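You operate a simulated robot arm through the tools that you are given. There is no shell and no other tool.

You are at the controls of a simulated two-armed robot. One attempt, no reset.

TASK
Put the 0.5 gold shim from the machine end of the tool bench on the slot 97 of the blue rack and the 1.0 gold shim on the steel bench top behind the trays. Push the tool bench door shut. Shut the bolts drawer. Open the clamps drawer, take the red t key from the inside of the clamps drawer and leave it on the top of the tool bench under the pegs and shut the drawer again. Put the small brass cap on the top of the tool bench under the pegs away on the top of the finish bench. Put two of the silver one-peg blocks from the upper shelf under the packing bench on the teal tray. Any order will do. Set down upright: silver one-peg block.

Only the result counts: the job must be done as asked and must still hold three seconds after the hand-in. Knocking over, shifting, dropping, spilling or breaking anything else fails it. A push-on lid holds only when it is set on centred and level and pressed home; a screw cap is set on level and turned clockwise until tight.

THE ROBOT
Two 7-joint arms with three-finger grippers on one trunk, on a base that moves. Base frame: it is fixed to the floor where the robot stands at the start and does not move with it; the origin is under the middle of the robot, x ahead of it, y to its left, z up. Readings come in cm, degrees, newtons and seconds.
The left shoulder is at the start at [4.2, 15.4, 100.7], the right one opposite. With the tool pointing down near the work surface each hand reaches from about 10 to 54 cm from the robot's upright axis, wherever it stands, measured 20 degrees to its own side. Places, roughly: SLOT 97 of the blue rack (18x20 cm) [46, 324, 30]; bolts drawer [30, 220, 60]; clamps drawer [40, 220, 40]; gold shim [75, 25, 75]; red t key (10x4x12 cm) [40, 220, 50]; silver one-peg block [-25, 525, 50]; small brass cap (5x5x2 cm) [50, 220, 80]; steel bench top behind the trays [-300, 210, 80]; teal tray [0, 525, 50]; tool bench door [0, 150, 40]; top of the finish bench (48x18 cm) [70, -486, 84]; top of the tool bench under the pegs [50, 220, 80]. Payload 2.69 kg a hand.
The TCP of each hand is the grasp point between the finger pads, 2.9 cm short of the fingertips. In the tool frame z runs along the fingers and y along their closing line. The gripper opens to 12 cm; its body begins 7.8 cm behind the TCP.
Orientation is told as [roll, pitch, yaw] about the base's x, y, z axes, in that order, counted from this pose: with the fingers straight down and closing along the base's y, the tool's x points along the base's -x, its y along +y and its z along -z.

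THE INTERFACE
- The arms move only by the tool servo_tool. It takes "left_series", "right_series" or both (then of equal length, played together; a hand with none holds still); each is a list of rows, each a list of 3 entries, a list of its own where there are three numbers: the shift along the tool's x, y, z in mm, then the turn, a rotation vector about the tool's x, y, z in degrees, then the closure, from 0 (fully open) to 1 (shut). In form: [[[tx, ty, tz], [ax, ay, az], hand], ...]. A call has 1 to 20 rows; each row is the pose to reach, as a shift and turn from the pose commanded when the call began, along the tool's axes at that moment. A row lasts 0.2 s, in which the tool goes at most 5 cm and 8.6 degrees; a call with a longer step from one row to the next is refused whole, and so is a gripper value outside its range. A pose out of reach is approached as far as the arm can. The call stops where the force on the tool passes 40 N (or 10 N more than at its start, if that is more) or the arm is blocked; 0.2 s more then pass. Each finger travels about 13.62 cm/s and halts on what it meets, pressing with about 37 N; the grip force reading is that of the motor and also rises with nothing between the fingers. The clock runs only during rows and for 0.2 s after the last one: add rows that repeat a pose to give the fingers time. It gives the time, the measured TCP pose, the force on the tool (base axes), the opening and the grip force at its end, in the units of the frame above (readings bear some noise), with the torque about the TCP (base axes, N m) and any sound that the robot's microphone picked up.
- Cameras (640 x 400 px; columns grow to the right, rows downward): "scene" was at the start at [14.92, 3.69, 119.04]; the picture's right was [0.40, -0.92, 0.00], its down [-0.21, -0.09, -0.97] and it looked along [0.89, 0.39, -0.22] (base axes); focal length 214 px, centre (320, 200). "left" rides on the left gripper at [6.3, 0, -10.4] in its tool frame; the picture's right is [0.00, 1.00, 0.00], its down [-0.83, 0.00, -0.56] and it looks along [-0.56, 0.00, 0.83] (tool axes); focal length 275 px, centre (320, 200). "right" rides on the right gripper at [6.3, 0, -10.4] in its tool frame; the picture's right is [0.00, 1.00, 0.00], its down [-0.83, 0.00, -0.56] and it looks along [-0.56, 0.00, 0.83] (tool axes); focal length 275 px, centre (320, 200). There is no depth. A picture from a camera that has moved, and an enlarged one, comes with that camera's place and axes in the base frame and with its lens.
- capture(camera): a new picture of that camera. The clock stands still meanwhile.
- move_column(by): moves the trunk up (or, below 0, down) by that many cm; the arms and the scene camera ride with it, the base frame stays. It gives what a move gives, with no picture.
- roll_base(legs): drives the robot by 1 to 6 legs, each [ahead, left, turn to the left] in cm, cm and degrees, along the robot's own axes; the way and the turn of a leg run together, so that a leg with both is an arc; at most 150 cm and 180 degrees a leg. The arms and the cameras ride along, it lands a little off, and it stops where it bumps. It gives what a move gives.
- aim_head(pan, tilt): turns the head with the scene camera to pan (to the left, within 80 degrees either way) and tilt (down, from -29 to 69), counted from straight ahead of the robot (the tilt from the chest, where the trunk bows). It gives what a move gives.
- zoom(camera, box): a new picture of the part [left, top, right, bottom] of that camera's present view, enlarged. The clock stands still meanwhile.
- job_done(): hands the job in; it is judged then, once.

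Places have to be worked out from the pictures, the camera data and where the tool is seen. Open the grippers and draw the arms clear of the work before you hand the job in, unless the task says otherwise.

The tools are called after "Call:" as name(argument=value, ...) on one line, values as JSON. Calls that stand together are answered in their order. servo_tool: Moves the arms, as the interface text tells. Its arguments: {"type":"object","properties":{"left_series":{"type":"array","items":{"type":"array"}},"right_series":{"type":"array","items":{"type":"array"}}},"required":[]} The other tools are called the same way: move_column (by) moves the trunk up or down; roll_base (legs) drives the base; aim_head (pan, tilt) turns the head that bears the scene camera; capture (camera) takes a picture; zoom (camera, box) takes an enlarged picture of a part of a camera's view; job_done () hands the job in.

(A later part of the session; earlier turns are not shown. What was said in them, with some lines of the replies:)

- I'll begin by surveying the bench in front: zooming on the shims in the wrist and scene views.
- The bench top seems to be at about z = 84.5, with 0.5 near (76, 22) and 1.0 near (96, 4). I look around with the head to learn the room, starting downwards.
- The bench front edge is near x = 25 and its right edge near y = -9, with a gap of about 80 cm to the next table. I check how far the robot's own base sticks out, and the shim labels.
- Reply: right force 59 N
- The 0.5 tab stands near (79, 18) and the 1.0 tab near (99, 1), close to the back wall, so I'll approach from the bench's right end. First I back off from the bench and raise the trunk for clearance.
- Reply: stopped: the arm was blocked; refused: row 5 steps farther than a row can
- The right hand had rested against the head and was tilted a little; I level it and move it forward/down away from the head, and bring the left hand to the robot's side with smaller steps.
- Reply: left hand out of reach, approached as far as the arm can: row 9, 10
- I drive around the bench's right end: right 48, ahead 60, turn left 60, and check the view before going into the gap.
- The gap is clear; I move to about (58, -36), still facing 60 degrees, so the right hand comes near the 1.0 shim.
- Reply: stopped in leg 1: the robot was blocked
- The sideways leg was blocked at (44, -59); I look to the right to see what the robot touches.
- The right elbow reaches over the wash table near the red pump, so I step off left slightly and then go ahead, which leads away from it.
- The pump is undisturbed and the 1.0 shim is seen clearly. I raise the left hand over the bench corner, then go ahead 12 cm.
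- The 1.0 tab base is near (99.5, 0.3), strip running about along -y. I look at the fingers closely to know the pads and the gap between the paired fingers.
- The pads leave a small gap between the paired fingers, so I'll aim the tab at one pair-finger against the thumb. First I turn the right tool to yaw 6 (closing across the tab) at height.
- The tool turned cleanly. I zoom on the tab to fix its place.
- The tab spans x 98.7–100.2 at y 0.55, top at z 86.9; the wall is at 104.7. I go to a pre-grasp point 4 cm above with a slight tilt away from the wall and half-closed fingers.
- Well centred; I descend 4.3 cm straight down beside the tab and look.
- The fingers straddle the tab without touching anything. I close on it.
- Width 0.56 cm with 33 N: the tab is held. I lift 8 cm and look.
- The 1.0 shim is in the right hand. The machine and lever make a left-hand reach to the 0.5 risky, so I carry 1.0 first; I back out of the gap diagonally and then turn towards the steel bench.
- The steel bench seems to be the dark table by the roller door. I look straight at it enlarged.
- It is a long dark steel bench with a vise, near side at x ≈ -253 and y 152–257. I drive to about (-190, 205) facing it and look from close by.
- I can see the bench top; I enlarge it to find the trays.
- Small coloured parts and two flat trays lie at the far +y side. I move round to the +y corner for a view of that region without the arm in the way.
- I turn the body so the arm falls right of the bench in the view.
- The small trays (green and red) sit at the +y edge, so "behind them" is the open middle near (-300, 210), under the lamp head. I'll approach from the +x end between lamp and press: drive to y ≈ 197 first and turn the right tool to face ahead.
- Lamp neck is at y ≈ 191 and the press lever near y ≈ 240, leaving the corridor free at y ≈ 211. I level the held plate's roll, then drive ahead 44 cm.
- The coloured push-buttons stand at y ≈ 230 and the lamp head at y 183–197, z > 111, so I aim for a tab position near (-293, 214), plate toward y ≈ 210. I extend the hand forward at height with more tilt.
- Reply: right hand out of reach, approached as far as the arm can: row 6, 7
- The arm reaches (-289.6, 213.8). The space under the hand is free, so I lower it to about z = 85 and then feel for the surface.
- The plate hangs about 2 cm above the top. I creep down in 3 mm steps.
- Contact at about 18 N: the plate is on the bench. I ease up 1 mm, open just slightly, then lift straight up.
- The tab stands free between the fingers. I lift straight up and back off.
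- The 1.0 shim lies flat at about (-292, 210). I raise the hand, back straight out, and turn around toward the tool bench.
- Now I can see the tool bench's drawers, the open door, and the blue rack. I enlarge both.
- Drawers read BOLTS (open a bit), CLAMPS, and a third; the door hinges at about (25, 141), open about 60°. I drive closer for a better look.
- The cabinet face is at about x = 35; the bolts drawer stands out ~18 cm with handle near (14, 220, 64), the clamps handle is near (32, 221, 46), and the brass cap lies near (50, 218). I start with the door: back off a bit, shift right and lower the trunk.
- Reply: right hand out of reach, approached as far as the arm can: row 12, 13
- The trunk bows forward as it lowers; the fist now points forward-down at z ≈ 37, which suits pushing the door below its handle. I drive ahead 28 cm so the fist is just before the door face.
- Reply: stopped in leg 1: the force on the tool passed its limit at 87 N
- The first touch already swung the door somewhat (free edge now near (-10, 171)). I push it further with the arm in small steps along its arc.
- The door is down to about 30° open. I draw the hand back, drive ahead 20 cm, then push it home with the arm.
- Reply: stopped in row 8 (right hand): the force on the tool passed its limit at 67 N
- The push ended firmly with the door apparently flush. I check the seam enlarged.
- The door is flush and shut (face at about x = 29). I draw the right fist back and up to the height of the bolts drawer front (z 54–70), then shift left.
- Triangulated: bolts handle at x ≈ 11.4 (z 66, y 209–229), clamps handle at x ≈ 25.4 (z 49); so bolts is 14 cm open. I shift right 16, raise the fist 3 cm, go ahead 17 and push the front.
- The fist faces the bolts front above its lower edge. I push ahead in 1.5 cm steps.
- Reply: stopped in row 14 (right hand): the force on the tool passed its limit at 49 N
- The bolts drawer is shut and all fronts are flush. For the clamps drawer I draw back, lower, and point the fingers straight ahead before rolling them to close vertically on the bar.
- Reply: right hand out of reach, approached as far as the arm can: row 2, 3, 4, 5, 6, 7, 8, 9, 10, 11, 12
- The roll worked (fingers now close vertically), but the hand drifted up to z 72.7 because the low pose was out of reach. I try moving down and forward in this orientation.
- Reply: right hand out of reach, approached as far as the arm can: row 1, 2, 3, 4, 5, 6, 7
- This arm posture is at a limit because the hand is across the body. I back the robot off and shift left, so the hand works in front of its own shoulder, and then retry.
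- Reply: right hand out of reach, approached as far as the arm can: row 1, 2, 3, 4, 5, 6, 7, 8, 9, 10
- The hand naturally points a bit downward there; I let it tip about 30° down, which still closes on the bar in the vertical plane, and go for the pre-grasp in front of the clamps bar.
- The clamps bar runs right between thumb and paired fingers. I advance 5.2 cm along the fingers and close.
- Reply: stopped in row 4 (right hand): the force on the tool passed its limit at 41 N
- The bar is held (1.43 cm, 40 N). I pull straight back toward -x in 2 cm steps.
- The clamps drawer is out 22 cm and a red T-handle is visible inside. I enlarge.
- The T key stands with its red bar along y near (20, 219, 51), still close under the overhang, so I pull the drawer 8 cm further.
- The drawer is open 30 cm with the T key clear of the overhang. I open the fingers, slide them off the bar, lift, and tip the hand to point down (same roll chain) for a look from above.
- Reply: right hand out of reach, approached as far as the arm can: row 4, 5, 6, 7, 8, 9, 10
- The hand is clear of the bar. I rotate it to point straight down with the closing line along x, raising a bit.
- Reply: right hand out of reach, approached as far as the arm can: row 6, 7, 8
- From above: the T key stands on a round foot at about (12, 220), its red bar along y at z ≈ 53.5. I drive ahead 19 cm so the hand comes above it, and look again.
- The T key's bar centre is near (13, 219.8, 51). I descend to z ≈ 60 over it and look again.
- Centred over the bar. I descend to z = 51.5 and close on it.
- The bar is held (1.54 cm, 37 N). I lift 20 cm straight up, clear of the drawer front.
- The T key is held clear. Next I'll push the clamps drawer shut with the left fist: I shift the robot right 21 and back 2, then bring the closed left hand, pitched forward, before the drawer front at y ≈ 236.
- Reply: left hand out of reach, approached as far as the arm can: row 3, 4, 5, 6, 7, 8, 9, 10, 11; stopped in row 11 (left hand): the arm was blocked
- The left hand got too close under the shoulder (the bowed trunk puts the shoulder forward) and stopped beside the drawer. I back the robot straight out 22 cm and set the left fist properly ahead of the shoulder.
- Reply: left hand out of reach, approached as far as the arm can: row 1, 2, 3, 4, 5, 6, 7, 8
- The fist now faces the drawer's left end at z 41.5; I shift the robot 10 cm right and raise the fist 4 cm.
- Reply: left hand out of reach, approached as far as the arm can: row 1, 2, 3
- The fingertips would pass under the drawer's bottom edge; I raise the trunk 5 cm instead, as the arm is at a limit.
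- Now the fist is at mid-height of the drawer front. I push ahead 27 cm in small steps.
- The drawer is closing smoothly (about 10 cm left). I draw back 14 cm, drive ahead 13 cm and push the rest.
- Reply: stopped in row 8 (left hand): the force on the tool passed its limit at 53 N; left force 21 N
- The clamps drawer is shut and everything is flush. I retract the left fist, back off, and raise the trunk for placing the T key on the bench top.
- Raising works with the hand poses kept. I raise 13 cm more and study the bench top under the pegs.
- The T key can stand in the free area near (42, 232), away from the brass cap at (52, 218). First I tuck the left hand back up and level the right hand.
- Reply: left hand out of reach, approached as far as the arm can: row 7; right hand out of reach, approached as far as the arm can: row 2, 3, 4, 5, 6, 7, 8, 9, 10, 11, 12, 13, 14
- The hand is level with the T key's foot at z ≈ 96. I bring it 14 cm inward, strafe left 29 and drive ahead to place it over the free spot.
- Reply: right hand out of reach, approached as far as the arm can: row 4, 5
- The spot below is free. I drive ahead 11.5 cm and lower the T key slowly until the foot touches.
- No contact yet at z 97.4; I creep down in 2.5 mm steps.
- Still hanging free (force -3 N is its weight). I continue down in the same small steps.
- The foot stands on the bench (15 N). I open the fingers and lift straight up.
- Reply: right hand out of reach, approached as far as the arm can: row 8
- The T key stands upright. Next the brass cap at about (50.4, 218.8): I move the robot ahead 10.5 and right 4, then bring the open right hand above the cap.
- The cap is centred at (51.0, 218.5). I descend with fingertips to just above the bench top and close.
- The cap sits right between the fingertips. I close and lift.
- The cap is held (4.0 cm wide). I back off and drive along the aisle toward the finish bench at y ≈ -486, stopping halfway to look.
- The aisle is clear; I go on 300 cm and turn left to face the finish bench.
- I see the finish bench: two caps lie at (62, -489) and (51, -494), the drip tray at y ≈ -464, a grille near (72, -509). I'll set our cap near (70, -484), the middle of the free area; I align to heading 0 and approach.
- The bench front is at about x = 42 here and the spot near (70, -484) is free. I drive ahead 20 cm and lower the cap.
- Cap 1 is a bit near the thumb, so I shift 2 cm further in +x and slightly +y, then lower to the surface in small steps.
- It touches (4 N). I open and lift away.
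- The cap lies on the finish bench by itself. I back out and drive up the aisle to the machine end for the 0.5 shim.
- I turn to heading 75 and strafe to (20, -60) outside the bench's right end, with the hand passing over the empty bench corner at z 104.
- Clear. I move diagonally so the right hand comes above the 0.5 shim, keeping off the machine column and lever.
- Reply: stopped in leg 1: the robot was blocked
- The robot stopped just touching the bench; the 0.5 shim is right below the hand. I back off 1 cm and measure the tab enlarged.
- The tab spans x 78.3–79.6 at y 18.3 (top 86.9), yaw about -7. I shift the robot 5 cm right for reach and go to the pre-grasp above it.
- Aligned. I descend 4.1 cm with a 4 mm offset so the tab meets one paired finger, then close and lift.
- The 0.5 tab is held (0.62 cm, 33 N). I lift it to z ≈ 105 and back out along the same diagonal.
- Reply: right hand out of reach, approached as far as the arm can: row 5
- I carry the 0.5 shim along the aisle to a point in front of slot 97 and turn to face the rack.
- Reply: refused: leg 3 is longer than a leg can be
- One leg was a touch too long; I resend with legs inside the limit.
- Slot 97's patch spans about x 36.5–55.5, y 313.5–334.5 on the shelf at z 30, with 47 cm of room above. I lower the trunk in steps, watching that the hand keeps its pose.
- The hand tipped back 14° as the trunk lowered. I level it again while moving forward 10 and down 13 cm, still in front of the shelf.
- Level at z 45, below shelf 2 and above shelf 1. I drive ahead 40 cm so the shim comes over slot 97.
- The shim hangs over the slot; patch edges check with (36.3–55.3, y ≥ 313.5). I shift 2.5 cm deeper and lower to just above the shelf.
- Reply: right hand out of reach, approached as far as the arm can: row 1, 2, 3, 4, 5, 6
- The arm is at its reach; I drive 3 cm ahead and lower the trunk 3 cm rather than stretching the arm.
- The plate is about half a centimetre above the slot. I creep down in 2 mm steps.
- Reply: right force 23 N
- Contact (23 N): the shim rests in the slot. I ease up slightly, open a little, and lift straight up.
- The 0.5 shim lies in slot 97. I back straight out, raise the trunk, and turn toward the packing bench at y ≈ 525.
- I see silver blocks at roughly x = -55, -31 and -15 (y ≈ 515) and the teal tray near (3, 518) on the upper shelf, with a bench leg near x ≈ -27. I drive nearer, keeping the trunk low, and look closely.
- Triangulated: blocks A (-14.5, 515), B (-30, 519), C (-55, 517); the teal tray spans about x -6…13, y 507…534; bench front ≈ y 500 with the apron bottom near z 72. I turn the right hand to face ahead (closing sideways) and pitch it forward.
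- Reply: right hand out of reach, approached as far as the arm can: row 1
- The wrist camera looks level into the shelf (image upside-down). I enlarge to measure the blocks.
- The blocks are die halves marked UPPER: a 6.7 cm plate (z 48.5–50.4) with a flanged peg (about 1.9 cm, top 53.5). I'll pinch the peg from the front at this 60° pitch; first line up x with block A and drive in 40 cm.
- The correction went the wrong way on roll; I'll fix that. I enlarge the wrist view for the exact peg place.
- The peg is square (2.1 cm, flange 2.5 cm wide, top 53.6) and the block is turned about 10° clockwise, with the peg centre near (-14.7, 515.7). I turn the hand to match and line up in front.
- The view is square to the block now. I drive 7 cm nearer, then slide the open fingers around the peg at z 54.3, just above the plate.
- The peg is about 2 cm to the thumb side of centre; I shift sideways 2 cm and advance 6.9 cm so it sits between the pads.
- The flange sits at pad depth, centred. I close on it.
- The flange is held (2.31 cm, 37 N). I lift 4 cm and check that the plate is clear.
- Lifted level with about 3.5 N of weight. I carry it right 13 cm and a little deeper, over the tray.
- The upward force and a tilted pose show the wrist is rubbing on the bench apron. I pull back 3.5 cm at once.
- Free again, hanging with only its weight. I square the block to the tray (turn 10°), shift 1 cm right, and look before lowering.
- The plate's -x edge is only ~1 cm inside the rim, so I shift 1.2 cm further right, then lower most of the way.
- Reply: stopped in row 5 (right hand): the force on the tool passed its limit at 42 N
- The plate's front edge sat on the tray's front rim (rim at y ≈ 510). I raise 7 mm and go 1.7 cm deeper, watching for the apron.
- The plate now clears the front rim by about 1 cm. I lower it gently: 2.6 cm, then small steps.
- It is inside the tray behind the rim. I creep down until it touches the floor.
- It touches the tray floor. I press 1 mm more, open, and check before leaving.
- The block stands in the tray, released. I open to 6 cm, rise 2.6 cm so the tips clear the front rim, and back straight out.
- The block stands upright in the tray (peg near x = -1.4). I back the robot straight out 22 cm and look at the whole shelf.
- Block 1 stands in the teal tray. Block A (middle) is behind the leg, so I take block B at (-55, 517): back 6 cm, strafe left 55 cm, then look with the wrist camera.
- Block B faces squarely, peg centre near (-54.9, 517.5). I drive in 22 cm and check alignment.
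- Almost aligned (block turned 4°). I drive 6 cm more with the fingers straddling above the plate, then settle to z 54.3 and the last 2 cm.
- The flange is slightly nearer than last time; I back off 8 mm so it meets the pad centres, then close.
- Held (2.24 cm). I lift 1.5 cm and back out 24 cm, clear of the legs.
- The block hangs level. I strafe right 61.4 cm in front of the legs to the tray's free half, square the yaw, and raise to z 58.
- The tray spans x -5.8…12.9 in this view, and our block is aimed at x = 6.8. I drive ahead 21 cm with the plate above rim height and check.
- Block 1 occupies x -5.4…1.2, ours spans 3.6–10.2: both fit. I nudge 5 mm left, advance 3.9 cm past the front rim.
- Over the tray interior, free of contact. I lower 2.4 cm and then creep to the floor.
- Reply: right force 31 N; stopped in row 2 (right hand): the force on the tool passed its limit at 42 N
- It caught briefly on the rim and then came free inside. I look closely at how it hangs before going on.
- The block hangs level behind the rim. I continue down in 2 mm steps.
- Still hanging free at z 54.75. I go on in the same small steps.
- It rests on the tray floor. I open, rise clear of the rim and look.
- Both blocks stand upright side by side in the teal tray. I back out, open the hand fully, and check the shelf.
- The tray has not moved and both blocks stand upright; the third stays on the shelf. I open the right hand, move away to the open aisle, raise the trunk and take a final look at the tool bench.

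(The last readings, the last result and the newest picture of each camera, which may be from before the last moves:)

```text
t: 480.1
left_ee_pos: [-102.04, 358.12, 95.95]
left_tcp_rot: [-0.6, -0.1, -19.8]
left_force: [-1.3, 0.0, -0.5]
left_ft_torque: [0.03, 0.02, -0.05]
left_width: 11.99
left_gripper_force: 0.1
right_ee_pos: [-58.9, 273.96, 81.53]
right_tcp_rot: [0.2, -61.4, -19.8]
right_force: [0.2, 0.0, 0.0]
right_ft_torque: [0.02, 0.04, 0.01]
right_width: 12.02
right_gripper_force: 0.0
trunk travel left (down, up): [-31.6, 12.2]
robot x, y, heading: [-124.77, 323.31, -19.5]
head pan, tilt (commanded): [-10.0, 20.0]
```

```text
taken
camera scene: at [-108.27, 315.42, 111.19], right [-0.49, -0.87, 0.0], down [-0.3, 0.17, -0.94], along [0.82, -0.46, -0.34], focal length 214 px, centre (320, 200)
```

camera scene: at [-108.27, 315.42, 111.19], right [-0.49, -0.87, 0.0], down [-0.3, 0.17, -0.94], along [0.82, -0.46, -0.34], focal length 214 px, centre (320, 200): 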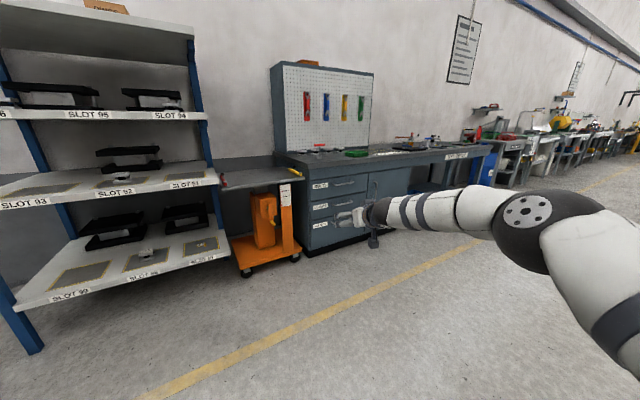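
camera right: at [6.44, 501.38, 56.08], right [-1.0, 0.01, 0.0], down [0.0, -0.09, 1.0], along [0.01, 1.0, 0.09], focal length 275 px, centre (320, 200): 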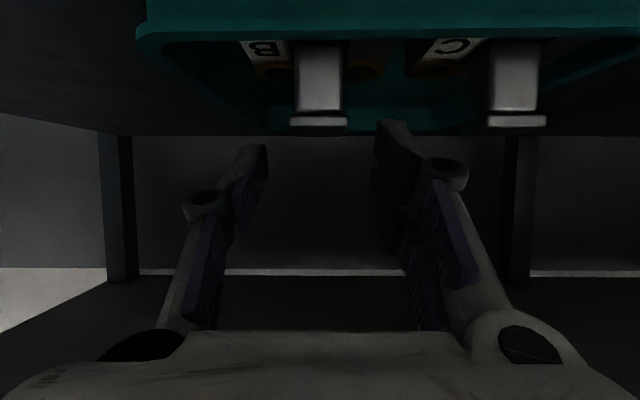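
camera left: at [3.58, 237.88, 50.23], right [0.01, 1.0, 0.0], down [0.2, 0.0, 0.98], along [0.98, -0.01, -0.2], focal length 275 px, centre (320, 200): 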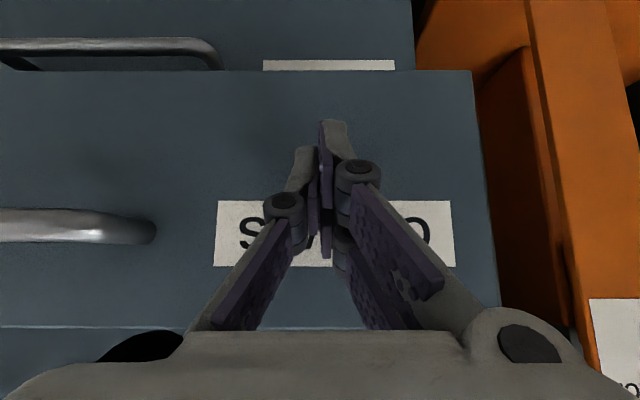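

Call:
zoom(camera="scene", box=[260, 120, 480, 260])

Call:
zoom(camera="scene", box=[20, 160, 240, 300])

```text
2.86 times, centred on (370, 190) of scene
camera zoom: at [-108.27, 315.42, 111.19], right [-0.49, -0.87, 0.0], down [-0.3, 0.17, -0.94], along [0.82, -0.46, -0.34], focal length 613 px, centre (177, 229)
```

zoom: 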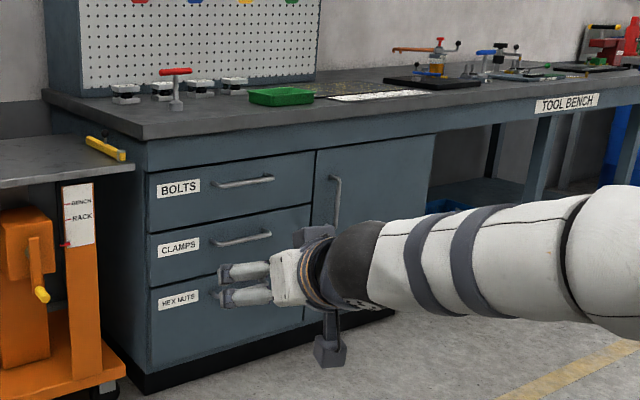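

```text
2.86 times, centred on (130, 230) of scene
camera zoom: at [-108.27, 315.42, 111.19], right [-0.49, -0.87, 0.0], down [-0.3, 0.17, -0.94], along [0.82, -0.46, -0.34], focal length 613 px, centre (863, 114)
```

zoom: 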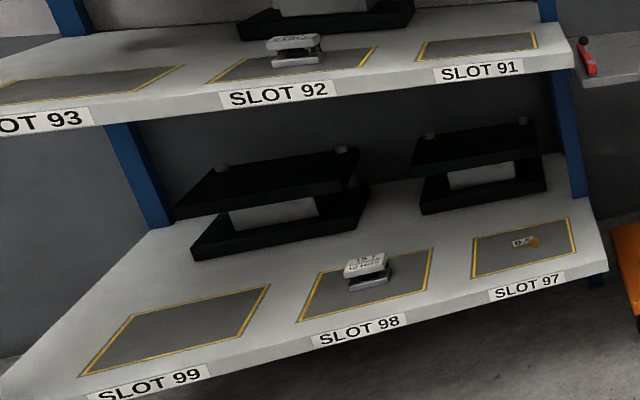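

Everything checks: the door and all drawers are flush, the T key stands under the pegs, and the 0.5 shim lies in slot 97. The 1.0 shim, the brass cap and both upright blocks were confirmed in place when I left them. The hands are open and clear, so I hand the job in.

Call:
job_done()

```text
The job is handed in.
```

I finished every part of the job and handed it in. I have no verdict back, so what follows is what the pictures and readings showed.

| Item | Where it is now |
|---|---|
| 0.5 gold shim | Flat in slot 97 of the blue rack |
| 1.0 gold shim | Flat on the steel bench top at about (-292, 210), close to the place you gave |
| Tool bench door | Pushed shut and flush |
| Bolts drawer | Shut and flush |
| Clamps drawer | Opened, T key taken out, shut again and flush |
| Red T key | Standing upright on the tool bench top under the pegs |
| Small brass cap | On the finish bench top at about (72, -483) |
| Two silver one-peg blocks (B and C) | Upright side by side in the teal tray |

I saw the door, the drawers, the T key and slot 97 again just before handing in. I checked the 1.0 shim, the cap and the blocks only when I left each of them.

**Contacts along the way:**
- **Wash table:** the right elbow stopped against something there, probably the red pump. The pump was still upright and looked in place.
- **Tool bench end:** the base once stopped, apparently against its right-hand end.
- **Packing bench:** the wrist rubbed the bench's underside while I placed block C.
- **Teal tray:** both blocks caught its front rim before they went in. The tray did not appear to have moved.

I saw nothing knocked over or shifted after any of these.
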